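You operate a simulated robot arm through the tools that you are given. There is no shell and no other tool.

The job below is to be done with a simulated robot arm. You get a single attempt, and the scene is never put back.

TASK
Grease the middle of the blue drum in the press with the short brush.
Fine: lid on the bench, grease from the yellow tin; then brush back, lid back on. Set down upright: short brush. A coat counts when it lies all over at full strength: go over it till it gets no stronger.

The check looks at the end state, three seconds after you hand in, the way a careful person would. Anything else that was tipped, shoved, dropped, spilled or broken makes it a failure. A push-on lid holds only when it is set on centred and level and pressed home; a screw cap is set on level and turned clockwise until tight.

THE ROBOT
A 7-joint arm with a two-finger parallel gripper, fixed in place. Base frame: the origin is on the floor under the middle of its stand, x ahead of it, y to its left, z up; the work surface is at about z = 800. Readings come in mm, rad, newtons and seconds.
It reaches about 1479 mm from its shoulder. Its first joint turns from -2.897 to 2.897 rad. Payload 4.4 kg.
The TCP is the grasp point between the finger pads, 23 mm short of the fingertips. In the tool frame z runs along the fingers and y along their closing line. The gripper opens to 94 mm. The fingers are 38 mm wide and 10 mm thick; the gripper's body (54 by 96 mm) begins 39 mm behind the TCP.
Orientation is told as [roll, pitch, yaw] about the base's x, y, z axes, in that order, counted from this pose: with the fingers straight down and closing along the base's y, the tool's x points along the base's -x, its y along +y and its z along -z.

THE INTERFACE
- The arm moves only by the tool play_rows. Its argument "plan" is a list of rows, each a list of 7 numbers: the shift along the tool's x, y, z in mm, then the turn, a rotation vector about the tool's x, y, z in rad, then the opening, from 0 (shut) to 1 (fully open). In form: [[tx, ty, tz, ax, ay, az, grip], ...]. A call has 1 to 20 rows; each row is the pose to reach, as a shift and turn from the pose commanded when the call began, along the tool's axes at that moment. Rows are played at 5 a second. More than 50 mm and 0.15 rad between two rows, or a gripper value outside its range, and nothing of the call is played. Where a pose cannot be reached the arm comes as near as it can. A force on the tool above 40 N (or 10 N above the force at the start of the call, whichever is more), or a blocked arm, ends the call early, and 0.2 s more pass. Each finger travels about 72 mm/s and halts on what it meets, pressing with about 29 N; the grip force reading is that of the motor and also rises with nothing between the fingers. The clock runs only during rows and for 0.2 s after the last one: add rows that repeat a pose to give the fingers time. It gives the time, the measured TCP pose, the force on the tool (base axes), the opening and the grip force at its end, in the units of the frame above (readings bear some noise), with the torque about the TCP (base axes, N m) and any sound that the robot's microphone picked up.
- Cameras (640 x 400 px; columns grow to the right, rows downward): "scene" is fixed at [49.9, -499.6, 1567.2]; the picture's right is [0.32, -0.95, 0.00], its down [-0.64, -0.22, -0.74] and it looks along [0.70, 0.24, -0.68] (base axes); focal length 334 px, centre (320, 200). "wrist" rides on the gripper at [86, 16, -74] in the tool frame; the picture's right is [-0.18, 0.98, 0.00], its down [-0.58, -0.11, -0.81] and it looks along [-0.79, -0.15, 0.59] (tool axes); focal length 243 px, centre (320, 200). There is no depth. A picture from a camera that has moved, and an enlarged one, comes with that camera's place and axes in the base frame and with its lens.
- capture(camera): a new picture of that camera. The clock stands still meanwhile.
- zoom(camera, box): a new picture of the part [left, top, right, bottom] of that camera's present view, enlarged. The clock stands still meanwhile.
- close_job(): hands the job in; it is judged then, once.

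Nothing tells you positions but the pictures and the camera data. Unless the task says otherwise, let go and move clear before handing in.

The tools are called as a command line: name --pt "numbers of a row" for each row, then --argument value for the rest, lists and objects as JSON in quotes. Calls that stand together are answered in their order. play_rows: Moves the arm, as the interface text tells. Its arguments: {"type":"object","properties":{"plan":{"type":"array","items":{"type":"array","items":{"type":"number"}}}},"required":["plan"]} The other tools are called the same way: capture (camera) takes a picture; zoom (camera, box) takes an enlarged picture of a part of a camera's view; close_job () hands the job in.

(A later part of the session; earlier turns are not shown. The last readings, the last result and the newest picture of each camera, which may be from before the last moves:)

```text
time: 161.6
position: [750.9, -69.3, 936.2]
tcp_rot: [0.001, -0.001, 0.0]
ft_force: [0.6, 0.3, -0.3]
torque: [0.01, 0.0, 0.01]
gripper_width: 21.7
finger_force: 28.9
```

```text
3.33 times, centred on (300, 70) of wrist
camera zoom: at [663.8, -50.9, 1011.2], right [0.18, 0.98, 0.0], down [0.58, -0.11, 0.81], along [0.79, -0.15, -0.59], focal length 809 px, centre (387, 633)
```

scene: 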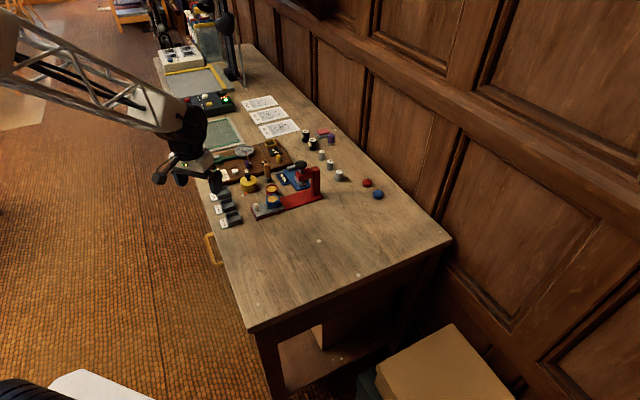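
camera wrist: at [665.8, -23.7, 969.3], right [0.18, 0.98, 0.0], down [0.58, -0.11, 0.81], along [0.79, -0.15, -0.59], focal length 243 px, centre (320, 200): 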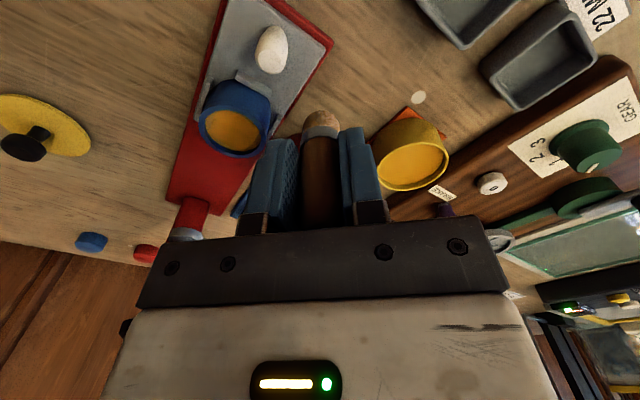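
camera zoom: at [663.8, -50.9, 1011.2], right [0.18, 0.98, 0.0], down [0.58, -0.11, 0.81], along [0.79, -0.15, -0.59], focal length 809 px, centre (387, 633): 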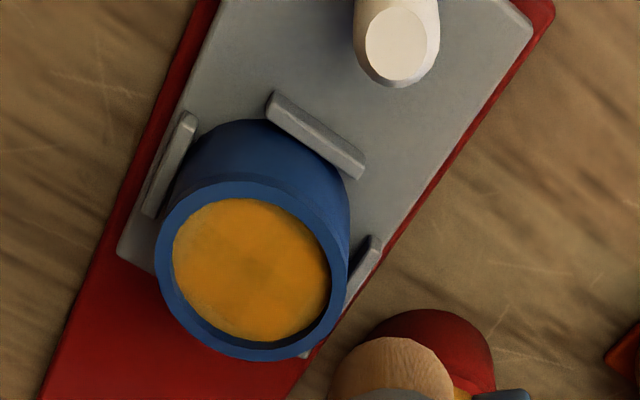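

The coat now looks even across the square patch. I'll zoom to the limit to check the centre tile against its neighbours.

zoom --camera "wrist" --box '[260, 74, 300, 104]'

zoom --camera "wrist" --box '[380, 70, 460, 130]'

```text
13.33 times, centred on (280, 89) of wrist
camera zoom: at [663.8, -50.9, 1011.2], right [0.18, 0.98, 0.0], down [0.58, -0.11, 0.81], along [0.79, -0.15, -0.59], focal length 3235 px, centre (853, 1680)
```

zoom: 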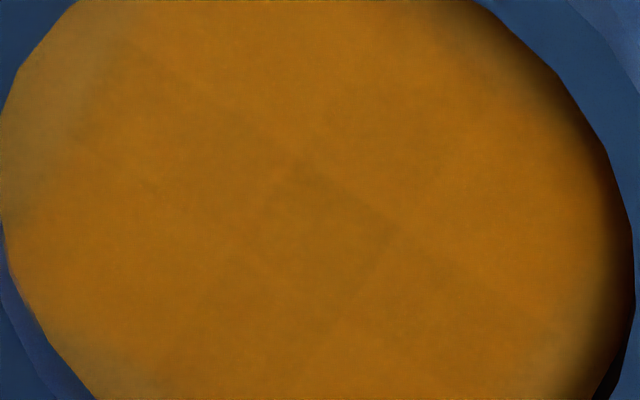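

```text
6.67 times, centred on (420, 100) of wrist
camera zoom: at [663.8, -50.9, 1011.2], right [0.18, 0.98, 0.0], down [0.58, -0.11, 0.81], along [0.79, -0.15, -0.59], focal length 1618 px, centre (-347, 867)
```

zoom: 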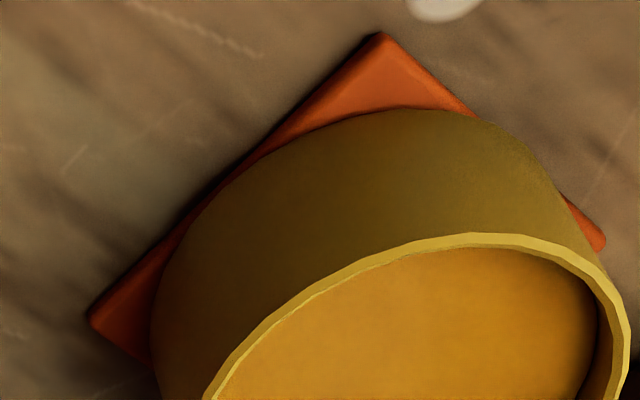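

The remaining differences are faint. To be certain it gets no stronger, I'll reload and do one more centre dwell and ring, then compare views.

play_rows --pt "-22 30 0 0 0 0 0" --pt "-44 60 0 0 0 0 0" --pt "-68.3 89.4 0 0 0 0 0" --pt "-68.3 89.4 0 0 0 0 0" --pt "-68.3 89.4 22 0 0 0 0" --pt "-68.3 89.4 42 0 0 0 0" --pt "-68.3 89.4 55 0 0 0 0" --pt "-68.3 89.4 59.5 0 0 0 0" --pt "-68.3 89.4 61.7 0 0 0 0" --pt "-68.3 89.4 61.7 0 0 0 0"

zoom --camera "wrist" --box '[270, 60, 370, 130]'

```text
time: 163.8
position: [819.3, 21.3, 876.5]
tcp_rot: [0.001, -0.002, -0.001]
ft_force: [-4.5, 2.0, 12.2]
torque: [0.07, 0.17, 0.04]
gripper_width: 21.7
finger_force: 28.9
```

```text
5.71 times, centred on (320, 95) of wrist
camera zoom: at [732.5, 38.0, 951.1], right [0.18, 0.98, 0.0], down [0.58, -0.11, 0.81], along [0.79, -0.15, -0.59], focal length 1386 px, centre (320, 800)
```

zoom: 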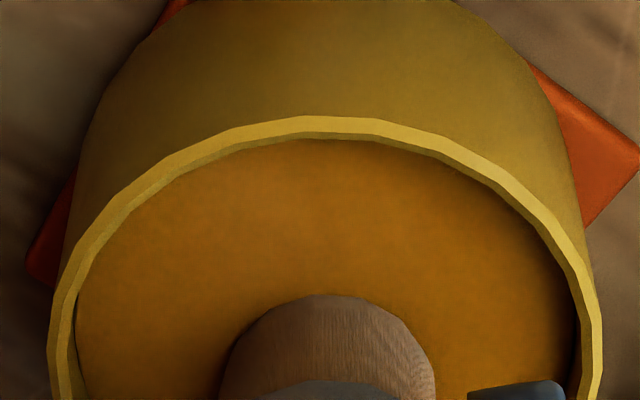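

play_rows --pt "0 0 -15 0 0 0 0" --pt "0 0 -45 0 0 0 0" --pt "16 -30 -62 0 0 0 0" --pt "32 -60 -62 0 0 0 0" --pt "50 -90 -62 0 0 0 0" --pt "67.2 -119.7 -62 0 0 0 0" --pt "67.2 -119.7 -42 0 0 0 0" --pt "67.2 -119.7 -25 0 0 0 0" --pt "67.2 -119.7 -15 0 0 0 0" --pt "67.2 -119.7 -12.5 0 0 0 0" --pt "67.2 -119.7 -12 0 0 0 0"

zoom --camera "wrist" --box '[260, 60, 380, 150]'

```text
time: 166.2
position: [751.1, -99.4, 889.8]
tcp_rot: [0.001, 0.001, 0.0]
ft_force: [0.0, 0.1, -1.3]
torque: [0.02, 0.01, 0.02]
gripper_width: 21.5
finger_force: 29.1
```

```text
4.44 times, centred on (320, 105) of wrist
camera zoom: at [665.5, -82.4, 964.0], right [0.18, 0.98, 0.0], down [0.58, -0.11, 0.81], along [0.79, -0.15, -0.59], focal length 1078 px, centre (320, 622)
```

zoom: 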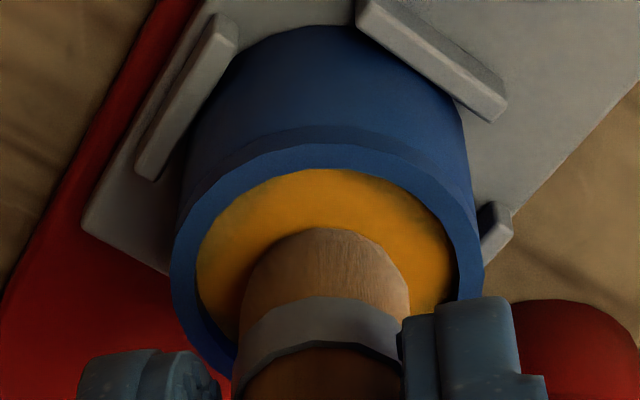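

play_rows --pt "0.8 0.3 1 0 0 0 0" --pt "0.8 0.3 1.8 0 0 0 0" --pt "0.8 0.3 1.8 0 0 0 0"

```text
time: 167.0
position: [752.6, -99.1, 887.8]
tcp_rot: [-0.001, -0.003, 0.001]
ft_force: [-3.5, -3.3, 19.7]
torque: [-0.17, 0.06, -0.03]
gripper_width: 21.8
finger_force: 29.1
```

play_rows --pt "0 0 -0.3 0 0 0 0" --pt "2 0 -0.3 0 0 0 0" --pt "1.4 1.4 -0.3 0 0 0 0" --pt "0 2 -0.3 0 0 0 0" --pt "-1.4 1.4 -0.3 0 0 0 0" --pt "-2 0 -0.3 0 0 0 0" --pt "-1.4 -1.4 -0.3 0 0 0 0" --pt "0 -2 -0.3 0 0 0 0" --pt "1.4 -1.4 -0.3 0 0 0 0" --pt "2 0 -0.3 0 0 0 0" --pt "1.4 1.4 -0.3 0 0 0 0" --pt "0 2 -0.3 0 0 0 0" --pt "-1.4 1.4 -0.3 0 0 0 0" --pt "-2 0 -0.3 0 0 0 0" --pt "-1.4 -1.4 -0.3 0 0 0 0" --pt "0 -2 -0.3 0 0 0 0" --pt "1.4 -1.4 -0.3 0 0 0 0" --pt "0 0 -0.3 0 0 0 0"

zoom --camera "scene" --box '[256, 180, 288, 206]'

```text
time: 170.8
position: [751.1, -98.9, 885.6]
tcp_rot: [-0.001, 0.0, 0.002]
ft_force: [-5.5, -4.9, 17.3]
torque: [-0.22, 0.17, -0.02]
gripper_width: 21.2
finger_force: 29.1
```

```text
15.38 times, centred on (272, 193) of scene
camera zoom: at [49.9, -499.6, 1567.2], right [0.32, -0.95, 0.0], down [-0.64, -0.22, -0.74], along [0.7, 0.24, -0.68], focal length 5144 px, centre (1058, 308)
```

zoom: 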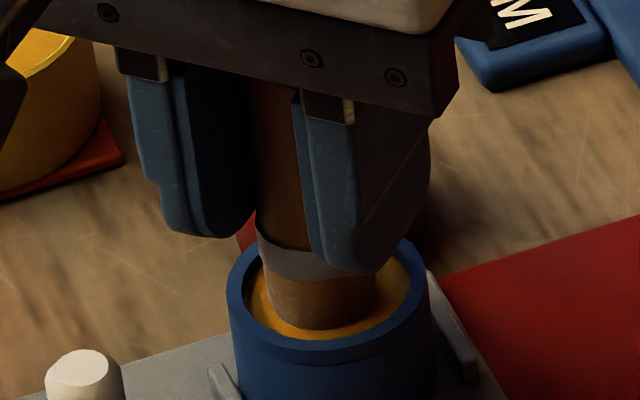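

Now a final outward stroke to bring the bed back to its stop, then I'll lift and inspect.

play_rows --pt "0 0 -4 0 0 0 0" --pt "-3 -2.7 -3 0 0 0 0" --pt "-3 -2.7 0 0 0 0 0" --pt "-1.5 -1.3 0 0 0 0 0" --pt "0 0 0 0 0 0 0" --pt "1.5 1.3 0 0 0 0 0" --pt "3 2.7 0 0 0 0 0" --pt "3.9 3.5 0 0 0 0 0" --pt "2 2 -5 0 0 0 0" --pt "0 5 -30 0 0 0 0" --pt "0 30 -51 0 0 0 0" --pt "0 30 -51 0 0 0 0"

zoom --camera "scene" --box '[262, 186, 286, 206]'

zoom --camera "wrist" --box '[240, 60, 320, 110]'

zoom --camera "wrist" --box '[220, 10, 380, 130]'

```text
time: 173.4
position: [752.0, -68.6, 937.7]
tcp_rot: [-0.002, -0.001, 0.0]
ft_force: [-0.4, -0.5, -1.6]
torque: [0.01, 0.03, -0.01]
gripper_width: 21.4
finger_force: 29.1
```

```text
16.00 times, centred on (274, 196) of scene
camera zoom: at [49.9, -499.6, 1567.2], right [0.32, -0.95, 0.0], down [-0.64, -0.22, -0.74], along [0.7, 0.24, -0.68], focal length 5350 px, centre (1056, 264)
```

zoom: 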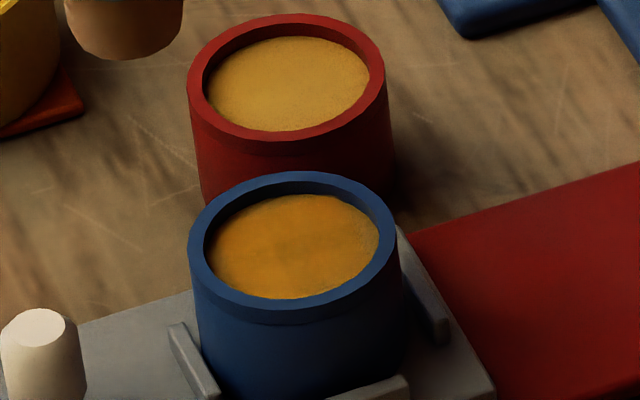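

```text
8.00 times, centred on (280, 85) of wrist
camera zoom: at [664.5, -51.6, 1012.9], right [0.18, 0.98, 0.0], down [0.58, -0.11, 0.81], along [0.79, -0.15, -0.59], focal length 1941 px, centre (640, 1120)
```

zoom: 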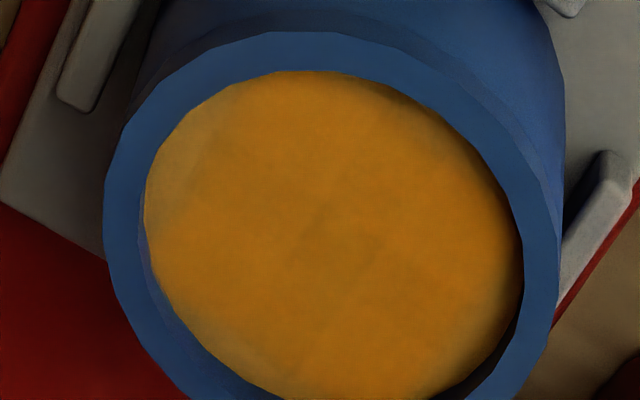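

```text
3.33 times, centred on (300, 70) of wrist
camera zoom: at [664.5, -51.6, 1012.9], right [0.18, 0.98, 0.0], down [0.58, -0.11, 0.81], along [0.79, -0.15, -0.59], focal length 809 px, centre (387, 633)
```

zoom: 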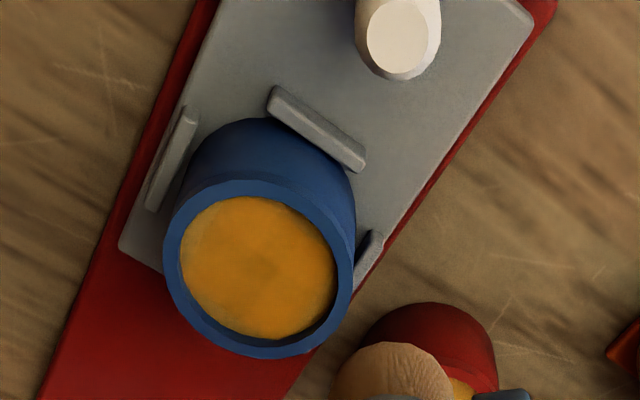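

The centre has evened out with the rest and the bed is back near its stop. I'll take one last close look.

zoom --camera "wrist" --box '[260, 74, 300, 104]'

zoom --camera "scene" --box '[232, 180, 296, 220]'

```text
13.33 times, centred on (280, 89) of wrist
camera zoom: at [664.5, -51.6, 1012.9], right [0.18, 0.98, 0.0], down [0.58, -0.11, 0.81], along [0.79, -0.15, -0.59], focal length 3235 px, centre (853, 1680)
```

zoom: 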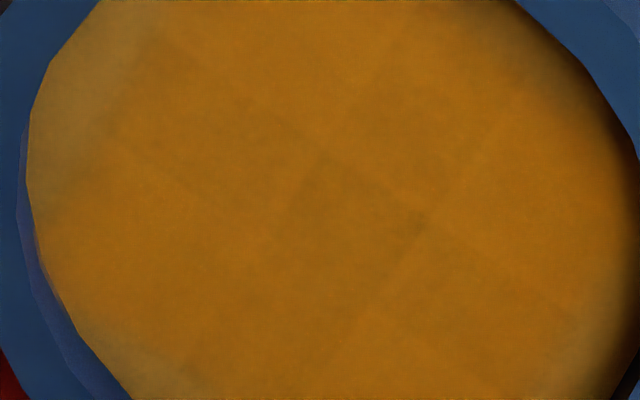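

```text
10.00 times, centred on (264, 200) of scene
camera zoom: at [49.9, -499.6, 1567.2], right [0.32, -0.95, 0.0], down [-0.64, -0.22, -0.74], along [0.7, 0.24, -0.68], focal length 3344 px, centre (880, 200)
```

zoom: 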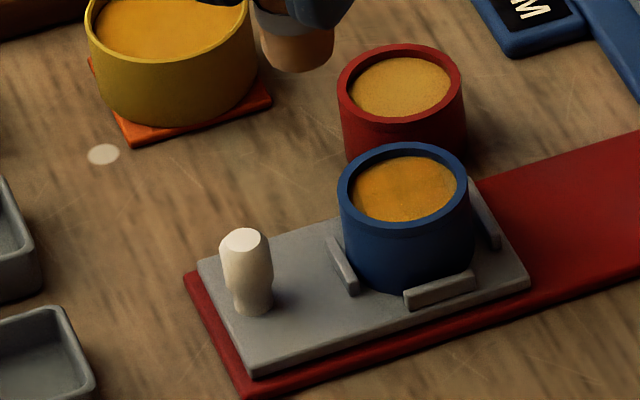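

The bed and drum are back at their starting place and the coat looks even, though the -y half seems slightly paler from the scene camera. I'll do one more fresh pass on that half to be sure.

play_rows --pt "-22 30 0 0 0 0 0" --pt "-44 60 0 0 0 0 0" --pt "-68 89.4 0 0 0 0 0" --pt "-68 89.4 0 0 0 0 0" --pt "-68 89.4 22 0 0 0 0" --pt "-68 89.4 42 0 0 0 0" --pt "-68 89.4 55 0 0 0 0" --pt "-68 89.4 60 0 0 0 0" --pt "-68 89.4 62.5 0 0 0 0" --pt "-68 89.4 62.5 0 0 0 0"

zoom --camera "scene" --box '[262, 186, 286, 206]'

```text
time: 175.6
position: [821.2, 21.0, 875.6]
tcp_rot: [0.0, 0.001, 0.001]
ft_force: [-0.3, -0.8, -1.2]
torque: [-0.01, -0.01, 0.0]
gripper_width: 21.3
finger_force: 29.0
```

```text
16.00 times, centred on (274, 196) of scene
camera zoom: at [49.9, -499.6, 1567.2], right [0.32, -0.95, 0.0], down [-0.64, -0.22, -0.74], along [0.7, 0.24, -0.68], focal length 5350 px, centre (1056, 264)
```

zoom: 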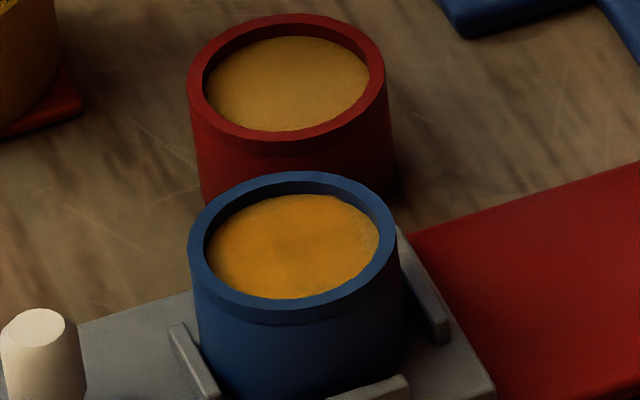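

play_rows --pt "0 0 0.8 0 0 0 0" --pt "0 0 1.5 0 0 0 0" --pt "0 0 1.5 0 0 0 0"

```text
time: 176.4
position: [821.2, 21.6, 874.6]
tcp_rot: [-0.001, -0.005, 0.001]
ft_force: [-0.4, -2.8, 23.4]
torque: [-0.1, -0.08, -0.02]
gripper_width: 21.6
finger_force: 28.9
```

play_rows --pt "0 0 -15 0 0 0 0" --pt "0 0 -45 0 0 0 0" --pt "16 -30 -64 0 0 0 0" --pt "32 -60 -64 0 0 0 0" --pt "50 -92 -64 0 0 0 0" --pt "67.1 -123.6 -64 0 0 0 0" --pt "67.1 -123.6 -44 0 0 0 0" --pt "67.1 -123.6 -27 0 0 0 0" --pt "67.1 -123.6 -16 0 0 0 0" --pt "67.1 -123.6 -14 0 0 0 0" --pt "67.1 -123.6 -14 0 0 0 0"

zoom --camera "wrist" --box '[260, 60, 380, 150]'

```text
time: 178.8
position: [752.1, -102.5, 887.0]
tcp_rot: [0.0, 0.001, 0.0]
ft_force: [0.8, -0.3, -2.7]
torque: [-0.02, -0.03, 0.02]
gripper_width: 21.3
finger_force: 28.8
```

```text
4.44 times, centred on (320, 105) of wrist
camera zoom: at [665.4, -85.5, 961.9], right [0.18, 0.98, 0.0], down [0.58, -0.11, 0.81], along [0.79, -0.15, -0.59], focal length 1078 px, centre (320, 622)
```

zoom: 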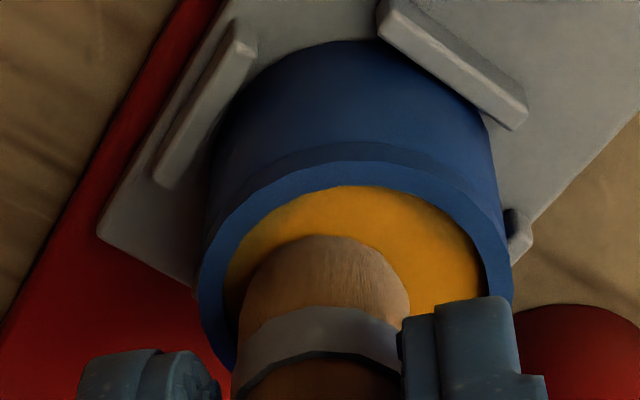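

play_rows --pt "0 -0.5 0.7 0 0 0 0" --pt "0 -0.5 1.2 0 0 0 0" --pt "1.2 -0.5 1.2 0 0 0 0" --pt "0 0.7 1.2 0 0 0 0" --pt "-1.2 -0.5 1.2 0 0 0 0" --pt "0 -1.2 1.2 0 0 0 0" --pt "1.2 -0.5 1.2 0 0 0 0" --pt "0 0.7 1.2 0 0 0 0" --pt "-1.2 -0.5 1.2 0 0 0 0" --pt "0 -1.2 1.2 0 0 0 0" --pt "1.2 -0.5 1.2 0 0 0 0" --pt "0 -0.5 1.2 0 0 0 0"

zoom --camera "scene" --box '[256, 180, 288, 206]'

```text
time: 181.4
position: [752.9, -103.6, 886.1]
tcp_rot: [0.0, 0.001, 0.0]
ft_force: [1.1, -0.4, -1.0]
torque: [0.01, 0.0, 0.02]
gripper_width: 21.3
finger_force: 29.4
```

```text
15.38 times, centred on (272, 193) of scene
camera zoom: at [49.9, -499.6, 1567.2], right [0.32, -0.95, 0.0], down [-0.64, -0.22, -0.74], along [0.7, 0.24, -0.68], focal length 5144 px, centre (1058, 308)
```

zoom: 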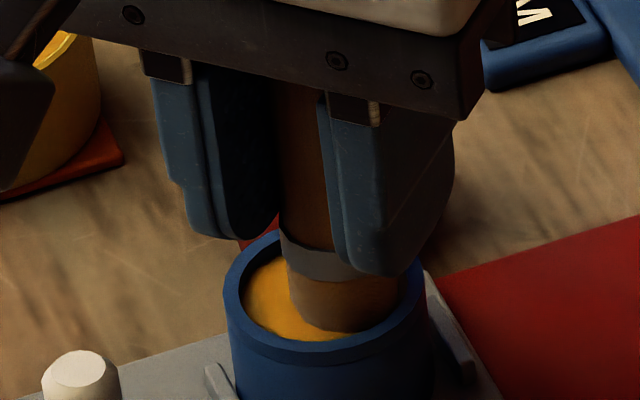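

No contact yet. I'll go a bit lower and repeat.

play_rows --pt "0 0 0.6 0 0 0 0" --pt "0 0 1.2 0 0 0 0" --pt "0 0 1.2 0 0 0 0"

```text
time: 182.2
position: [754.2, -104.0, 885.2]
tcp_rot: [0.0, -0.002, 0.0]
ft_force: [-0.3, -1.9, 6.2]
torque: [-0.05, -0.03, 0.0]
gripper_width: 21.5
finger_force: 29.1
```

play_rows --pt "0 0 0.3 0 0 0 0" --pt "1.2 0 0.3 0 0 0 0" --pt "0 1.2 0.3 0 0 0 0" --pt "-1.2 0 0.3 0 0 0 0" --pt "0 -0.7 0.3 0 0 0 0" --pt "1.2 0 0.3 0 0 0 0" --pt "0 1.2 0.3 0 0 0 0" --pt "-1.2 0 0.3 0 0 0 0" --pt "0 -0.7 0.3 0 0 0 0" --pt "1.2 0 0.3 0 0 0 0" --pt "0 1.2 0.3 0 0 0 0" --pt "0 2.5 0.3 0 0 0 0" --pt "0 4 0.3 0 0 0 0" --pt "1.2 4 0.3 0 0 0 0" --pt "0 5.2 0.3 0 0 0 0" --pt "-1.2 4 0.3 0 0 0 0" --pt "0 2.8 0.3 0 0 0 0" --pt "1.2 4 0.3 0 0 0 0" --pt "0 4 0.3 0 0 0 0"

zoom --camera "scene" --box '[256, 180, 288, 206]'

```text
time: 186.2
position: [753.2, -100.0, 885.0]
tcp_rot: [-0.002, -0.001, 0.0]
ft_force: [0.0, -0.3, -0.1]
torque: [0.03, 0.03, 0.0]
gripper_width: 21.5
finger_force: 29.0
```

```text
15.38 times, centred on (272, 193) of scene
camera zoom: at [49.9, -499.6, 1567.2], right [0.32, -0.95, 0.0], down [-0.64, -0.22, -0.74], along [0.7, 0.24, -0.68], focal length 5144 px, centre (1058, 308)
```

zoom: 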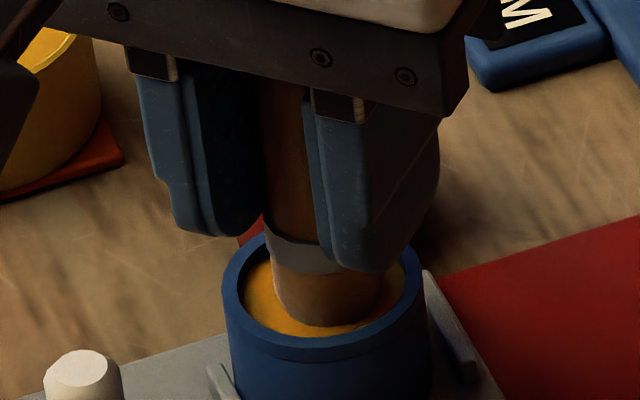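

play_rows --pt "0 0 0.9 0 0 0 0" --pt "1.5 0 0.9 0 0 0 0" --pt "0 1.5 0.9 0 0 0 0" --pt "-1.5 0 0.9 0 0 0 0" --pt "0 -1.5 0.9 0 0 0 0" --pt "0 0 0.9 0 0 0 0"

```text
time: 187.6
position: [752.3, -99.2, 884.3]
tcp_rot: [0.0, -0.002, 0.0]
ft_force: [0.4, -1.2, 10.7]
torque: [-0.01, -0.13, 0.01]
gripper_width: 21.5
finger_force: 29.4
```

Contact is 10.7 N. One more quick ring at this depth, then an outward stroke and lift.

play_rows --pt "0 0 -3.5 0 0 0 0" --pt "-5 0 -3 0 0 0 0" --pt "-5 0 0.1 0 0 0 0" --pt "-5 0 0.1 0 0 0 0" --pt "-5 0 -3.5 0 0 0 0" --pt "0 -5 -3 0 0 0 0" --pt "0 -5 0.1 0 0 0 0" --pt "0 -5 0.1 0 0 0 0" --pt "0 -5 -3.5 0 0 0 0" --pt "5 0 -3 0 0 0 0" --pt "5 0 0.1 0 0 0 0" --pt "5 0 0.1 0 0 0 0" --pt "5 0 -3.5 0 0 0 0" --pt "0 5 -3 0 0 0 0" --pt "0 5 0.1 0 0 0 0" --pt "0 5 0.1 0 0 0 0"

zoom --camera "scene" --box '[256, 180, 288, 206]'

```text
time: 191.0
position: [751.6, -93.7, 884.0]
tcp_rot: [0.0, 0.0, -0.001]
ft_force: [0.1, 0.6, -1.0]
torque: [-0.01, 0.02, -0.01]
gripper_width: 21.5
finger_force: 28.9
```

```text
15.38 times, centred on (272, 193) of scene
camera zoom: at [49.9, -499.6, 1567.2], right [0.32, -0.95, 0.0], down [-0.64, -0.22, -0.74], along [0.7, 0.24, -0.68], focal length 5144 px, centre (1058, 308)
```

zoom: 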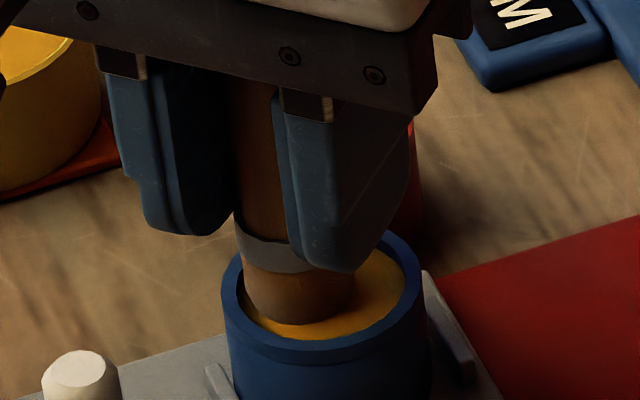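

play_rows --pt "0 -1 -5 0 0 0 0" --pt "0 -3 -20 0 0 0 0" --pt "0 0 -50 0 0 0 0" --pt "0 24 -53 0 0 0 0" --pt "0 24 -53 0 0 0 0"

zoom --camera "scene" --box '[262, 186, 286, 206]'

zoom --camera "wrist" --box '[240, 60, 320, 110]'

zoom --camera "wrist" --box '[220, 10, 380, 130]'

```text
time: 192.2
position: [753.5, -68.9, 939.2]
tcp_rot: [0.001, 0.0, 0.0]
ft_force: [0.6, -0.2, -0.3]
torque: [-0.05, 0.01, 0.0]
gripper_width: 21.4
finger_force: 29.4
```

```text
16.00 times, centred on (274, 196) of scene
camera zoom: at [49.9, -499.6, 1567.2], right [0.32, -0.95, 0.0], down [-0.64, -0.22, -0.74], along [0.7, 0.24, -0.68], focal length 5350 px, centre (1056, 264)
```

zoom: 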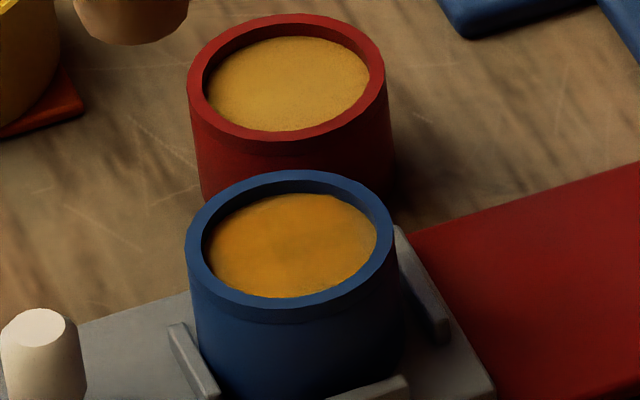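

```text
8.00 times, centred on (280, 85) of wrist
camera zoom: at [667.2, -52.4, 1013.3], right [0.18, 0.98, 0.0], down [0.58, -0.11, 0.81], along [0.79, -0.15, -0.59], focal length 1941 px, centre (640, 1120)
```

zoom: 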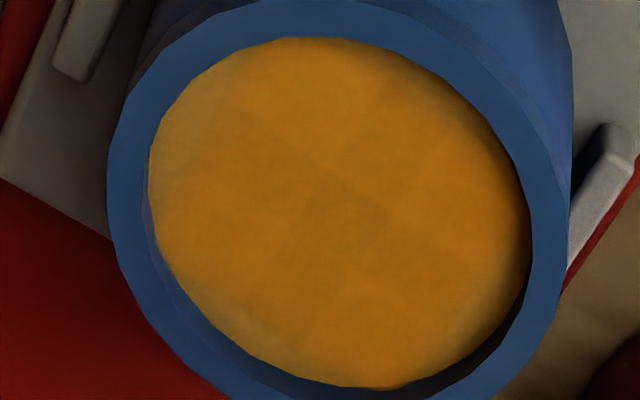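

```text
3.33 times, centred on (300, 70) of wrist
camera zoom: at [667.2, -52.4, 1013.3], right [0.18, 0.98, 0.0], down [0.58, -0.11, 0.81], along [0.79, -0.15, -0.59], focal length 809 px, centre (387, 633)
```

zoom: 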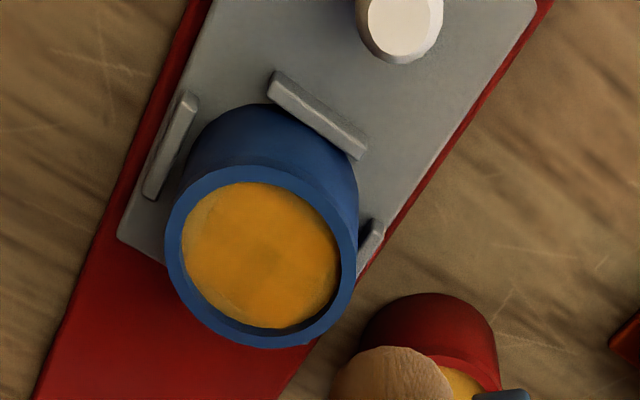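

The coat looks the same as before this pass, so it's getting no stronger. Next I'll return the brush to its original spot near (875, -22).

play_rows --pt "-30 12 0 0 0 0 0" --pt "-61 24 0 0 0 0 0" --pt "-92 36 0 0 0 0 0" --pt "-122.3 47.6 0 0 0 0 0" --pt "-122.3 47.6 25 0 0 0 0" --pt "-122.3 47.6 50 0 0 0 0" --pt "-122.3 47.6 70 0 0 0 0" --pt "-122.3 47.6 78 0 0 0 0" --pt "-122.3 47.6 78 0 0 0 0"

zoom --camera "scene" --box '[240, 150, 304, 200]'

zoom --camera "wrist" --box '[220, 60, 420, 220]'

```text
time: 194.2
position: [877.4, -20.4, 859.7]
tcp_rot: [0.001, -0.001, 0.001]
ft_force: [-0.6, 0.0, -0.3]
torque: [0.0, 0.0, -0.02]
gripper_width: 21.3
finger_force: 28.8
```

```text
8.00 times, centred on (272, 175) of scene
camera zoom: at [49.9, -499.6, 1567.2], right [0.32, -0.95, 0.0], down [-0.64, -0.22, -0.74], along [0.7, 0.24, -0.68], focal length 2675 px, centre (704, 400)
```

zoom: 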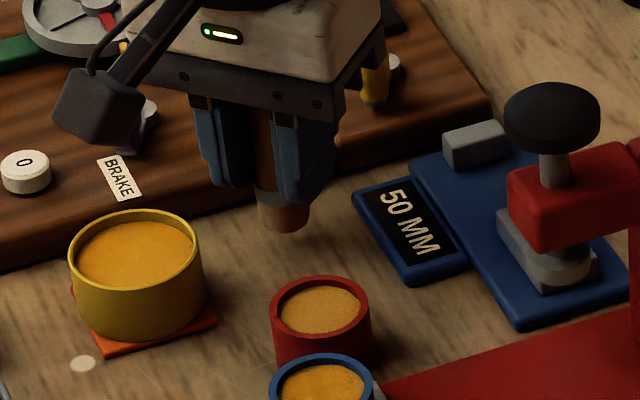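

```text
2.50 times, centred on (320, 140) of wrist
camera zoom: at [790.5, -3.1, 934.7], right [0.18, 0.98, 0.0], down [0.58, -0.11, 0.81], along [0.79, -0.15, -0.59], focal length 606 px, centre (320, 350)
```

zoom: 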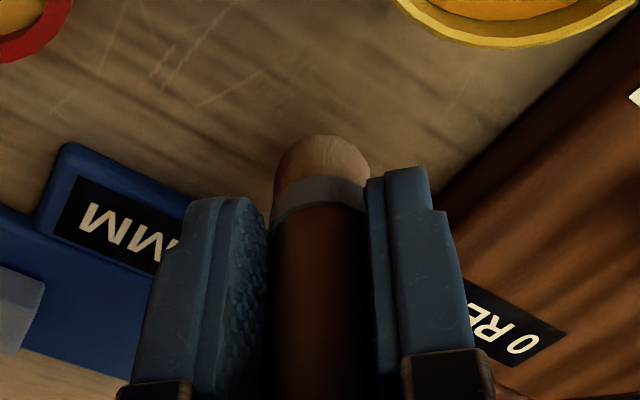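

The brush hangs over its spot, about 2–3 mm toward +x. I'll correct slightly and lower toward the bench.

play_rows --pt "1.5 -1 3 0 0 0 0" --pt "1.5 -1 6 0 0 0 0" --pt "1.5 -1 9 0 0 0 0" --pt "1.5 -1 9 0 0 0 0"

zoom --camera "scene" --box '[240, 150, 304, 200]'

```text
time: 195.2
position: [874.3, -22.3, 851.0]
tcp_rot: [0.001, -0.001, 0.0]
ft_force: [-0.2, 0.6, -0.4]
torque: [-0.03, 0.01, 0.02]
gripper_width: 21.7
finger_force: 29.2
```

```text
8.00 times, centred on (272, 175) of scene
camera zoom: at [49.9, -499.6, 1567.2], right [0.32, -0.95, 0.0], down [-0.64, -0.22, -0.74], along [0.7, 0.24, -0.68], focal length 2675 px, centre (704, 400)
```

zoom: 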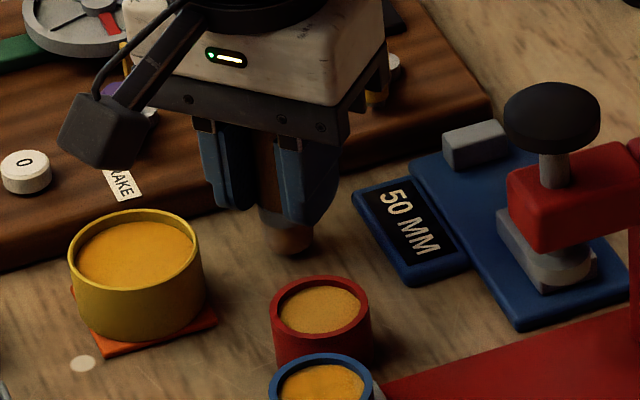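

play_rows --pt "0 0 1.5 0 0 0 0" --pt "0 0 3 0 0 0 0" --pt "0 0 4 0 0 0 0" --pt "0 0 4 0 0 0 0"

```text
time: 196.2
position: [874.1, -23.8, 846.4]
tcp_rot: [-0.001, 0.0, -0.001]
ft_force: [-0.2, 0.2, 0.2]
torque: [0.01, -0.02, -0.03]
gripper_width: 21.3
finger_force: 28.6
```

play_rows --pt "0 0.5 0.7 0 0 0 0" --pt "0 0.5 1.4 0 0 0 0" --pt "0 0.5 1.4 0 0 0 0"

zoom --camera "wrist" --box '[260, 70, 380, 160]'

zoom --camera "scene" --box '[256, 160, 296, 190]'

```text
time: 197.0
position: [872.8, -23.9, 845.2]
tcp_rot: [0.0, 0.001, -0.001]
ft_force: [1.4, 0.2, 1.3]
torque: [0.02, -0.08, 0.0]
gripper_width: 21.5
finger_force: 28.7
```

```text
4.44 times, centred on (320, 115) of wrist
camera zoom: at [786.9, -6.2, 919.8], right [0.18, 0.98, 0.0], down [0.58, -0.11, 0.81], along [0.79, -0.15, -0.59], focal length 1078 px, centre (320, 578)
```

zoom: 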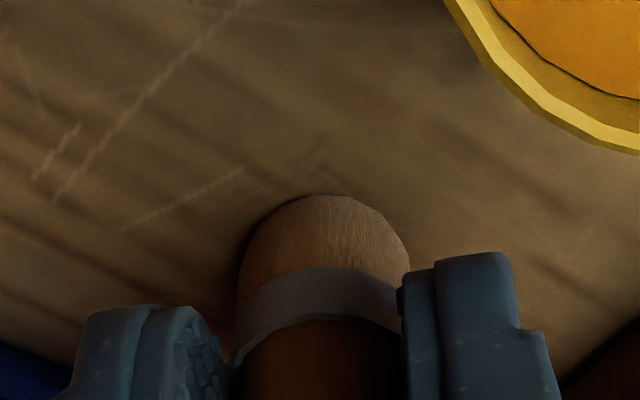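

```text
13.33 times, centred on (276, 175) of scene
camera zoom: at [49.9, -499.6, 1567.2], right [0.32, -0.95, 0.0], down [-0.64, -0.22, -0.74], along [0.7, 0.24, -0.68], focal length 4458 px, centre (907, 533)
```

zoom: 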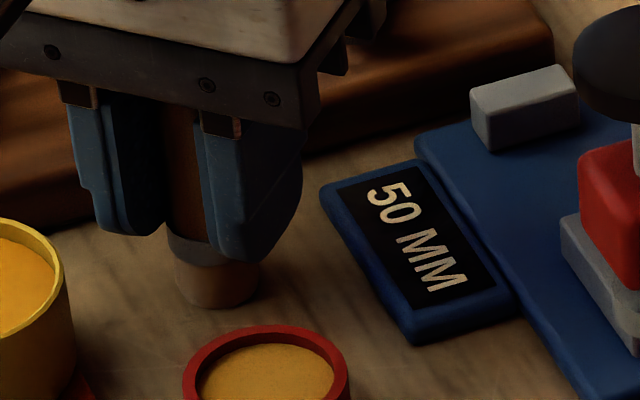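

The brush is just touching the bench. I'll press slightly so it seats flat and read the force.

play_rows --pt "0 0 0.5 0 0 0 0" --pt "0 0 0.8 0 0 0 0" --pt "0 0 0.8 0 0 0 0"

```text
time: 197.8
position: [875.1, -21.9, 845.3]
tcp_rot: [0.0, -0.003, 0.001]
ft_force: [-4.3, -5.6, 15.8]
torque: [-0.21, 0.01, -0.06]
gripper_width: 21.2
finger_force: 29.4
```

play_rows --pt "0 0 -0.5 0 0 0 0" --pt "0 0 -0.5 0 0 0 0"

```text
time: 198.4
position: [874.6, -22.1, 846.1]
tcp_rot: [0.0, -0.002, -0.001]
ft_force: [2.3, 1.2, 18.1]
torque: [0.08, -0.31, 0.0]
gripper_width: 21.4
finger_force: 29.1
```

play_rows --pt "0 0 -0.5 0 0 0 0" --pt "0 0 -0.8 0 0 0 0" --pt "0 0 -0.8 0 0 0 0"

```text
time: 199.2
position: [874.0, -23.0, 846.0]
tcp_rot: [-0.001, -0.001, -0.001]
ft_force: [5.4, 1.4, 13.0]
torque: [0.01, -0.39, 0.02]
gripper_width: 21.6
finger_force: 29.3
```

play_rows --pt "0 0 -0.4 0 0 0 0" --pt "0 0 -0.7 0 0 0 0" --pt "0 0 -0.7 0 0 0 0"

zoom --camera "scene" --box '[256, 160, 296, 190]'

zoom --camera "wrist" --box '[260, 70, 380, 160]'

```text
time: 200.0
position: [874.0, -22.9, 845.0]
tcp_rot: [0.0, 0.0, 0.0]
ft_force: [-1.8, 1.8, 5.1]
torque: [0.07, 0.03, 0.02]
gripper_width: 21.3
finger_force: 29.2
```

```text
13.33 times, centred on (276, 175) of scene
camera zoom: at [49.9, -499.6, 1567.2], right [0.32, -0.95, 0.0], down [-0.64, -0.22, -0.74], along [0.7, 0.24, -0.68], focal length 4458 px, centre (907, 533)
```

zoom: 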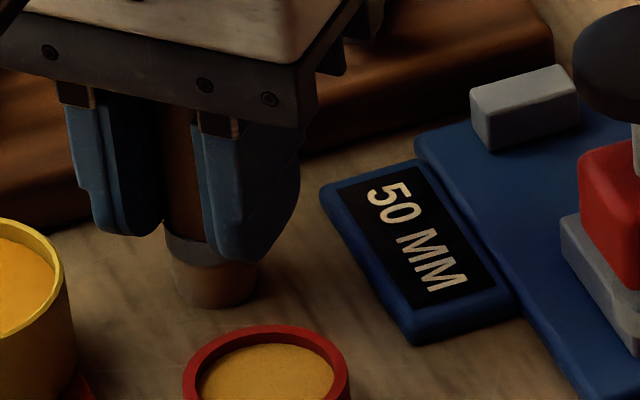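

```text
4.44 times, centred on (320, 115) of wrist
camera zoom: at [786.7, -5.6, 919.9], right [0.18, 0.98, 0.0], down [0.58, -0.11, 0.81], along [0.79, -0.15, -0.59], focal length 1078 px, centre (320, 578)
```

zoom: 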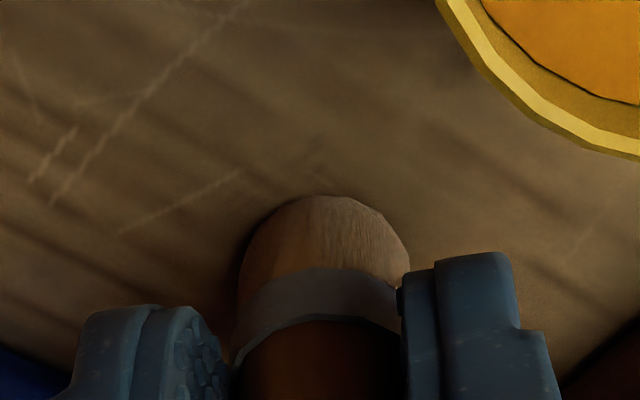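

The load is down to 5 N and the brush is standing. I'll open the fingers gently.

play_rows --pt "0 0 0 0 0 0 0.28" --pt "0 0 0 0 0 0 0.36" --pt "0 0 0 0 0 0 0.42" --pt "0 0 0 0 0 0 0.42"

zoom --camera "wrist" --box '[220, 60, 420, 220]'

zoom --camera "scene" --box '[256, 160, 296, 190]'

```text
time: 201.0
position: [874.0, -23.3, 846.9]
tcp_rot: [-0.001, -0.001, 0.002]
ft_force: [-0.1, -0.1, -0.1]
torque: [0.04, 0.01, 0.01]
gripper_width: 39.4
finger_force: 0.0
```

```text
2.50 times, centred on (320, 140) of wrist
camera zoom: at [787.1, -5.6, 920.4], right [0.18, 0.98, 0.0], down [0.58, -0.11, 0.81], along [0.79, -0.15, -0.59], focal length 606 px, centre (320, 350)
```

zoom: 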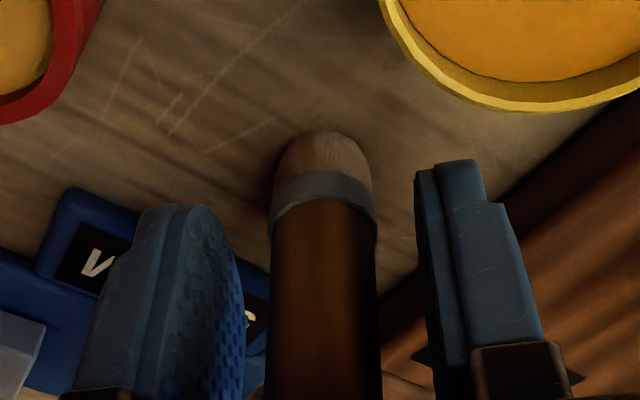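

```text
13.33 times, centred on (276, 175) of scene
camera zoom: at [49.9, -499.6, 1567.2], right [0.32, -0.95, 0.0], down [-0.64, -0.22, -0.74], along [0.7, 0.24, -0.68], focal length 4458 px, centre (907, 533)
```

zoom: 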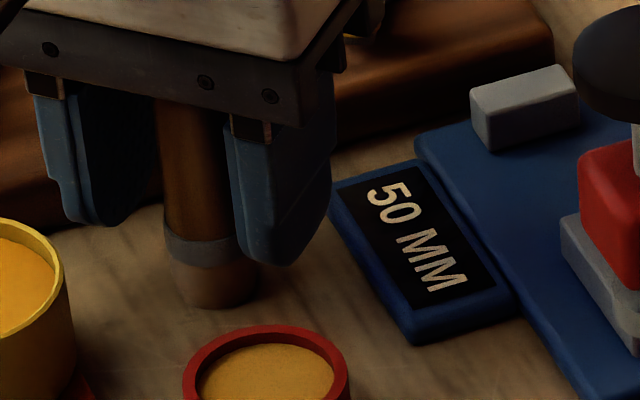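

The brush stands on its own. I'll lift straight up off it.

play_rows --pt "0 0 -6 0 0 0 0.42" --pt "0 0 -16 0 0 0 0.42" --pt "0 0 -40 0 0 0 0.42" --pt "0 0 -75 0 0 0 0.42" --pt "0 0 -115 0 0 0 0.42" --pt "0 0 -155 0 0 0 0.42" --pt "0 0 -195 0 0 0 0.42" --pt "0 0 -205 0 0 0 0.42"

zoom --camera "scene" --box '[240, 150, 304, 200]'

capture --camera "wrist"

```text
time: 202.8
position: [872.5, -23.9, 1049.2]
tcp_rot: [-0.001, 0.001, 0.0]
ft_force: [-0.2, 0.4, -0.5]
torque: [-0.02, -0.03, 0.0]
gripper_width: 39.3
finger_force: 0.1
```

```text
8.00 times, centred on (272, 175) of scene
camera zoom: at [49.9, -499.6, 1567.2], right [0.32, -0.95, 0.0], down [-0.64, -0.22, -0.74], along [0.7, 0.24, -0.68], focal length 2675 px, centre (704, 400)
```

zoom: 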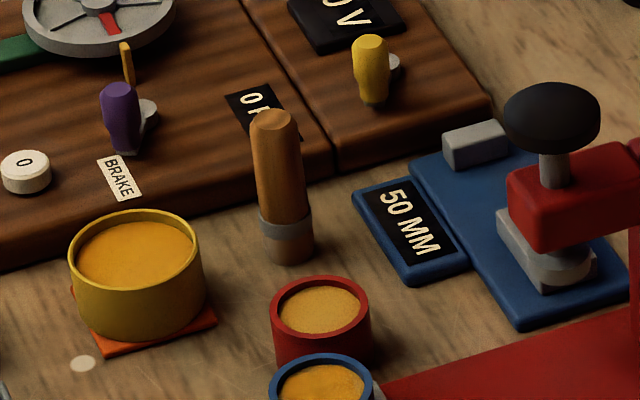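

```text
taken
camera wrist: at [785.6, -5.4, 1123.5], right [0.18, 0.98, 0.0], down [0.58, -0.11, 0.81], along [0.79, -0.15, -0.59], focal length 243 px, centre (320, 200)
```

wrist: 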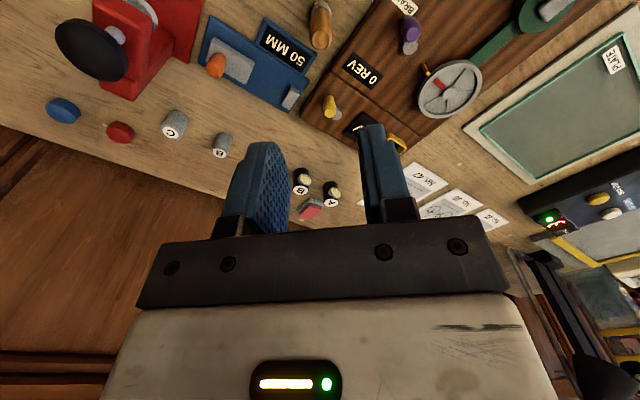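

The brush stands upright at its old place. Before fetching the lid I'll check the coat in open light.

zoom --camera "scene" --box '[262, 186, 286, 206]'

zoom --camera "scene" --box '[232, 180, 296, 220]'

zoom --camera "scene" --box '[230, 160, 270, 190]'

```text
16.00 times, centred on (274, 196) of scene
camera zoom: at [49.9, -499.6, 1567.2], right [0.32, -0.95, 0.0], down [-0.64, -0.22, -0.74], along [0.7, 0.24, -0.68], focal length 5350 px, centre (1056, 264)
```

zoom: 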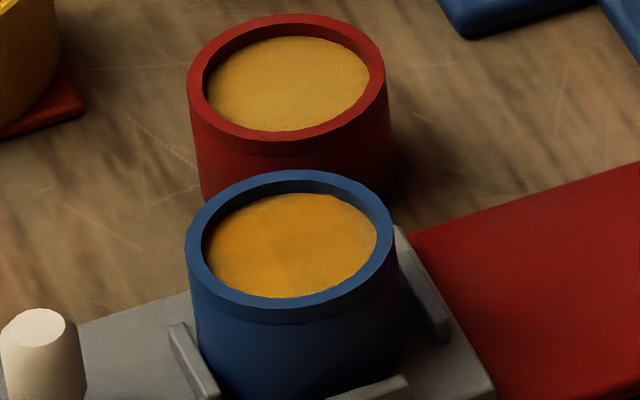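

```text
10.00 times, centred on (264, 200) of scene
camera zoom: at [49.9, -499.6, 1567.2], right [0.32, -0.95, 0.0], down [-0.64, -0.22, -0.74], along [0.7, 0.24, -0.68], focal length 3344 px, centre (880, 200)
```

zoom: 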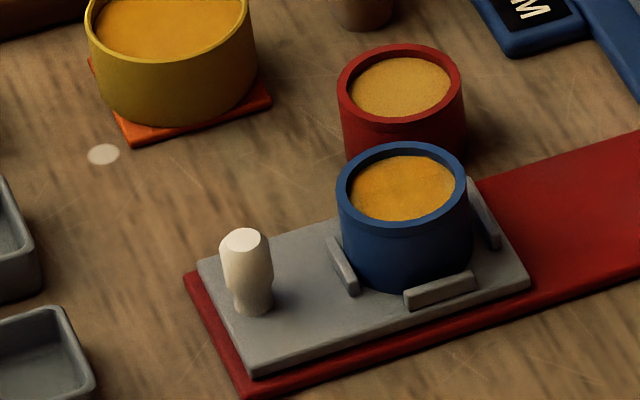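

```text
13.33 times, centred on (250, 175) of scene
camera zoom: at [49.9, -499.6, 1567.2], right [0.32, -0.95, 0.0], down [-0.64, -0.22, -0.74], along [0.7, 0.24, -0.68], focal length 4458 px, centre (1253, 533)
```

zoom: 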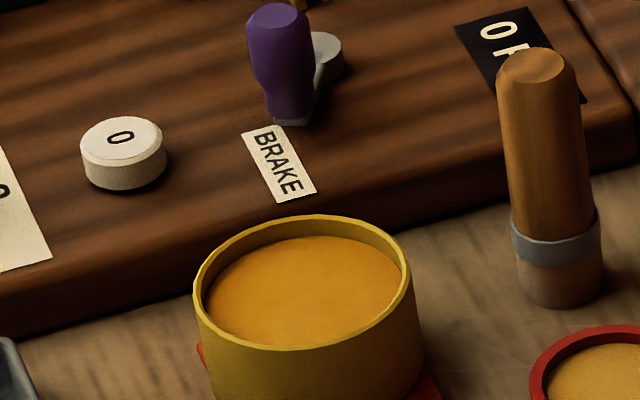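

The coat matches the tin's grease colour, and the bed, drum and brush sit where they started. Next I'll fetch the lid, going high over the press.

play_rows --pt "18 -35 0 0 0 0 0.5" --pt "36 -70 0 0 0 0 0.5" --pt "53 -105 0 0 0 0 0.5" --pt "71 -140 0 0 0 0 0.5" --pt "89 -175 0 0 0 0 0.5" --pt "106 -210 0 0 0 0 0.5" --pt "124 -245.5 0 0 0 0 0.5" --pt "124 -245.5 40 0 0 0 0.5" --pt "124 -245.5 80 0 0 0 0.5" --pt "124 -245.5 120 0 0 0 0.5" --pt "124 -245.5 155 0 0 0 0.5" --pt "124 -245.5 165 0 0 0 0.5" --pt "124 -245.5 165 0 0 0 0.5"

capture --camera "wrist"

zoom --camera "wrist" --box '[240, 60, 400, 160]'

zoom --camera "scene" --box '[280, 180, 360, 240]'

```text
time: 205.6
position: [746.6, -267.7, 886.3]
tcp_rot: [-0.001, -0.001, -0.001]
ft_force: [-0.1, 0.6, 0.3]
torque: [0.02, 0.02, 0.0]
gripper_width: 46.8
finger_force: 0.0
```

```text
taken
camera wrist: at [660.2, -251.3, 960.0], right [0.18, 0.98, 0.0], down [0.58, -0.11, 0.81], along [0.79, -0.15, -0.59], focal length 243 px, centre (320, 200)
```

wrist: 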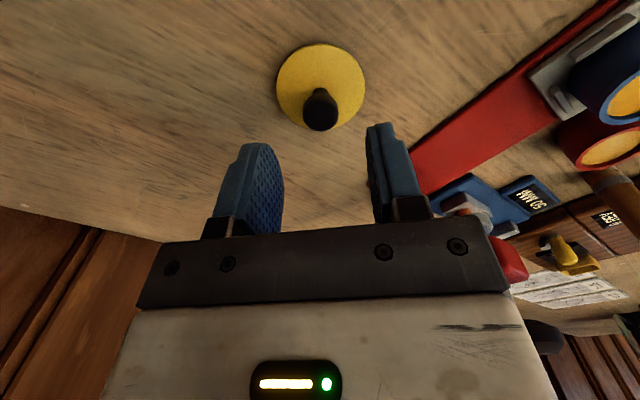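

```text
4.00 times, centred on (320, 110) of wrist
camera zoom: at [660.2, -251.3, 960.0], right [0.18, 0.98, 0.0], down [0.58, -0.11, 0.81], along [0.79, -0.15, -0.59], focal length 970 px, centre (320, 560)
```

zoom: 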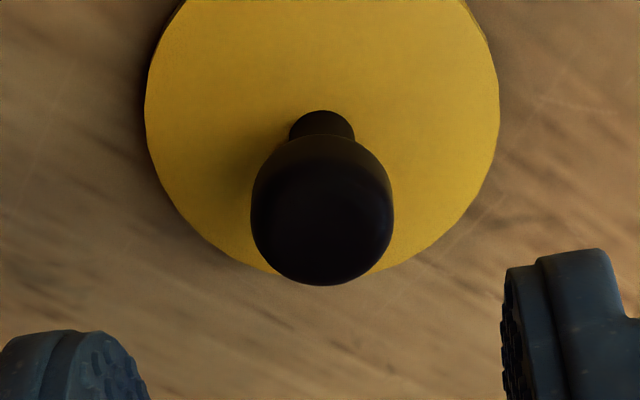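

```text
6.67 times, centred on (320, 210) of scene
camera zoom: at [49.9, -499.6, 1567.2], right [0.32, -0.95, 0.0], down [-0.64, -0.22, -0.74], along [0.7, 0.24, -0.68], focal length 2229 px, centre (320, 133)
```

zoom: 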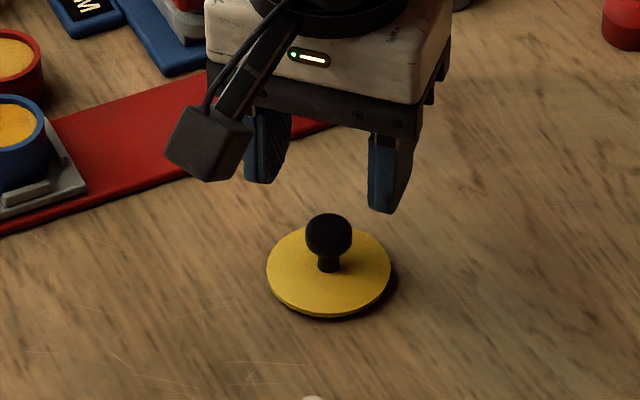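

The knob is centred in y and about 3 mm ahead in x. I'll shift a little and lower around the knob.

play_rows --pt "-1.5 -0.3 12 0 0 0 0.5" --pt "-1.5 -0.3 25 0 0 0 0.5" --pt "-1.5 -0.3 38 0 0 0 0.5" --pt "-1.5 -0.3 47 0 0 0 0.5" --pt "-1.5 -0.3 50.5 0 0 0 0.5" --pt "-1.5 -0.3 50.5 0 0 0 0.5"

zoom --camera "wrist" --box '[220, 40, 420, 200]'

zoom --camera "scene" --box '[300, 200, 340, 230]'

```text
time: 207.0
position: [750.4, -268.7, 834.6]
tcp_rot: [0.001, 0.0, 0.001]
ft_force: [-0.1, -1.0, -0.2]
torque: [-0.01, -0.03, 0.0]
gripper_width: 47.3
finger_force: 0.1
```

```text
2.50 times, centred on (320, 120) of wrist
camera zoom: at [663.5, -252.0, 909.0], right [0.18, 0.98, 0.0], down [0.58, -0.11, 0.81], along [0.79, -0.15, -0.59], focal length 606 px, centre (320, 400)
```

zoom: 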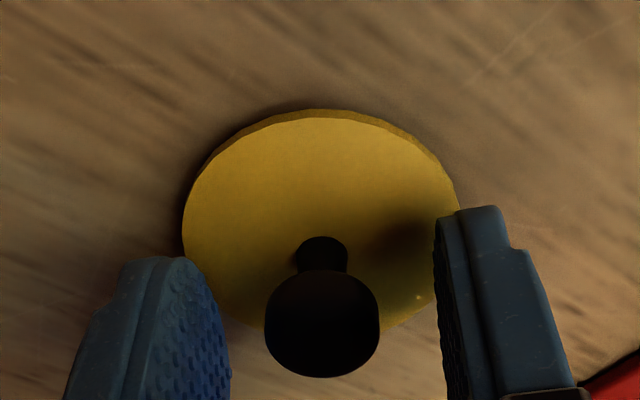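

```text
13.33 times, centred on (320, 215) of scene
camera zoom: at [49.9, -499.6, 1567.2], right [0.32, -0.95, 0.0], down [-0.64, -0.22, -0.74], along [0.7, 0.24, -0.68], focal length 4458 px, centre (320, 0)
```

zoom: 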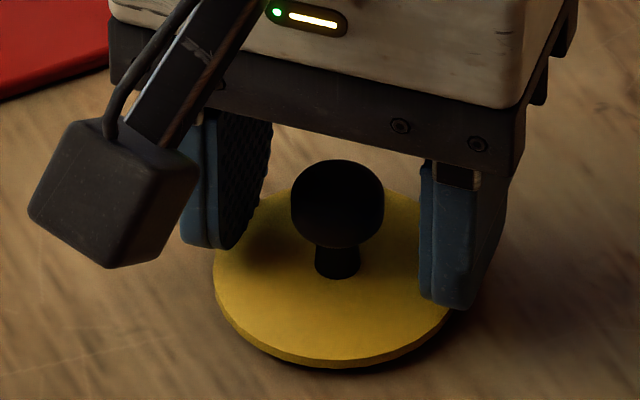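

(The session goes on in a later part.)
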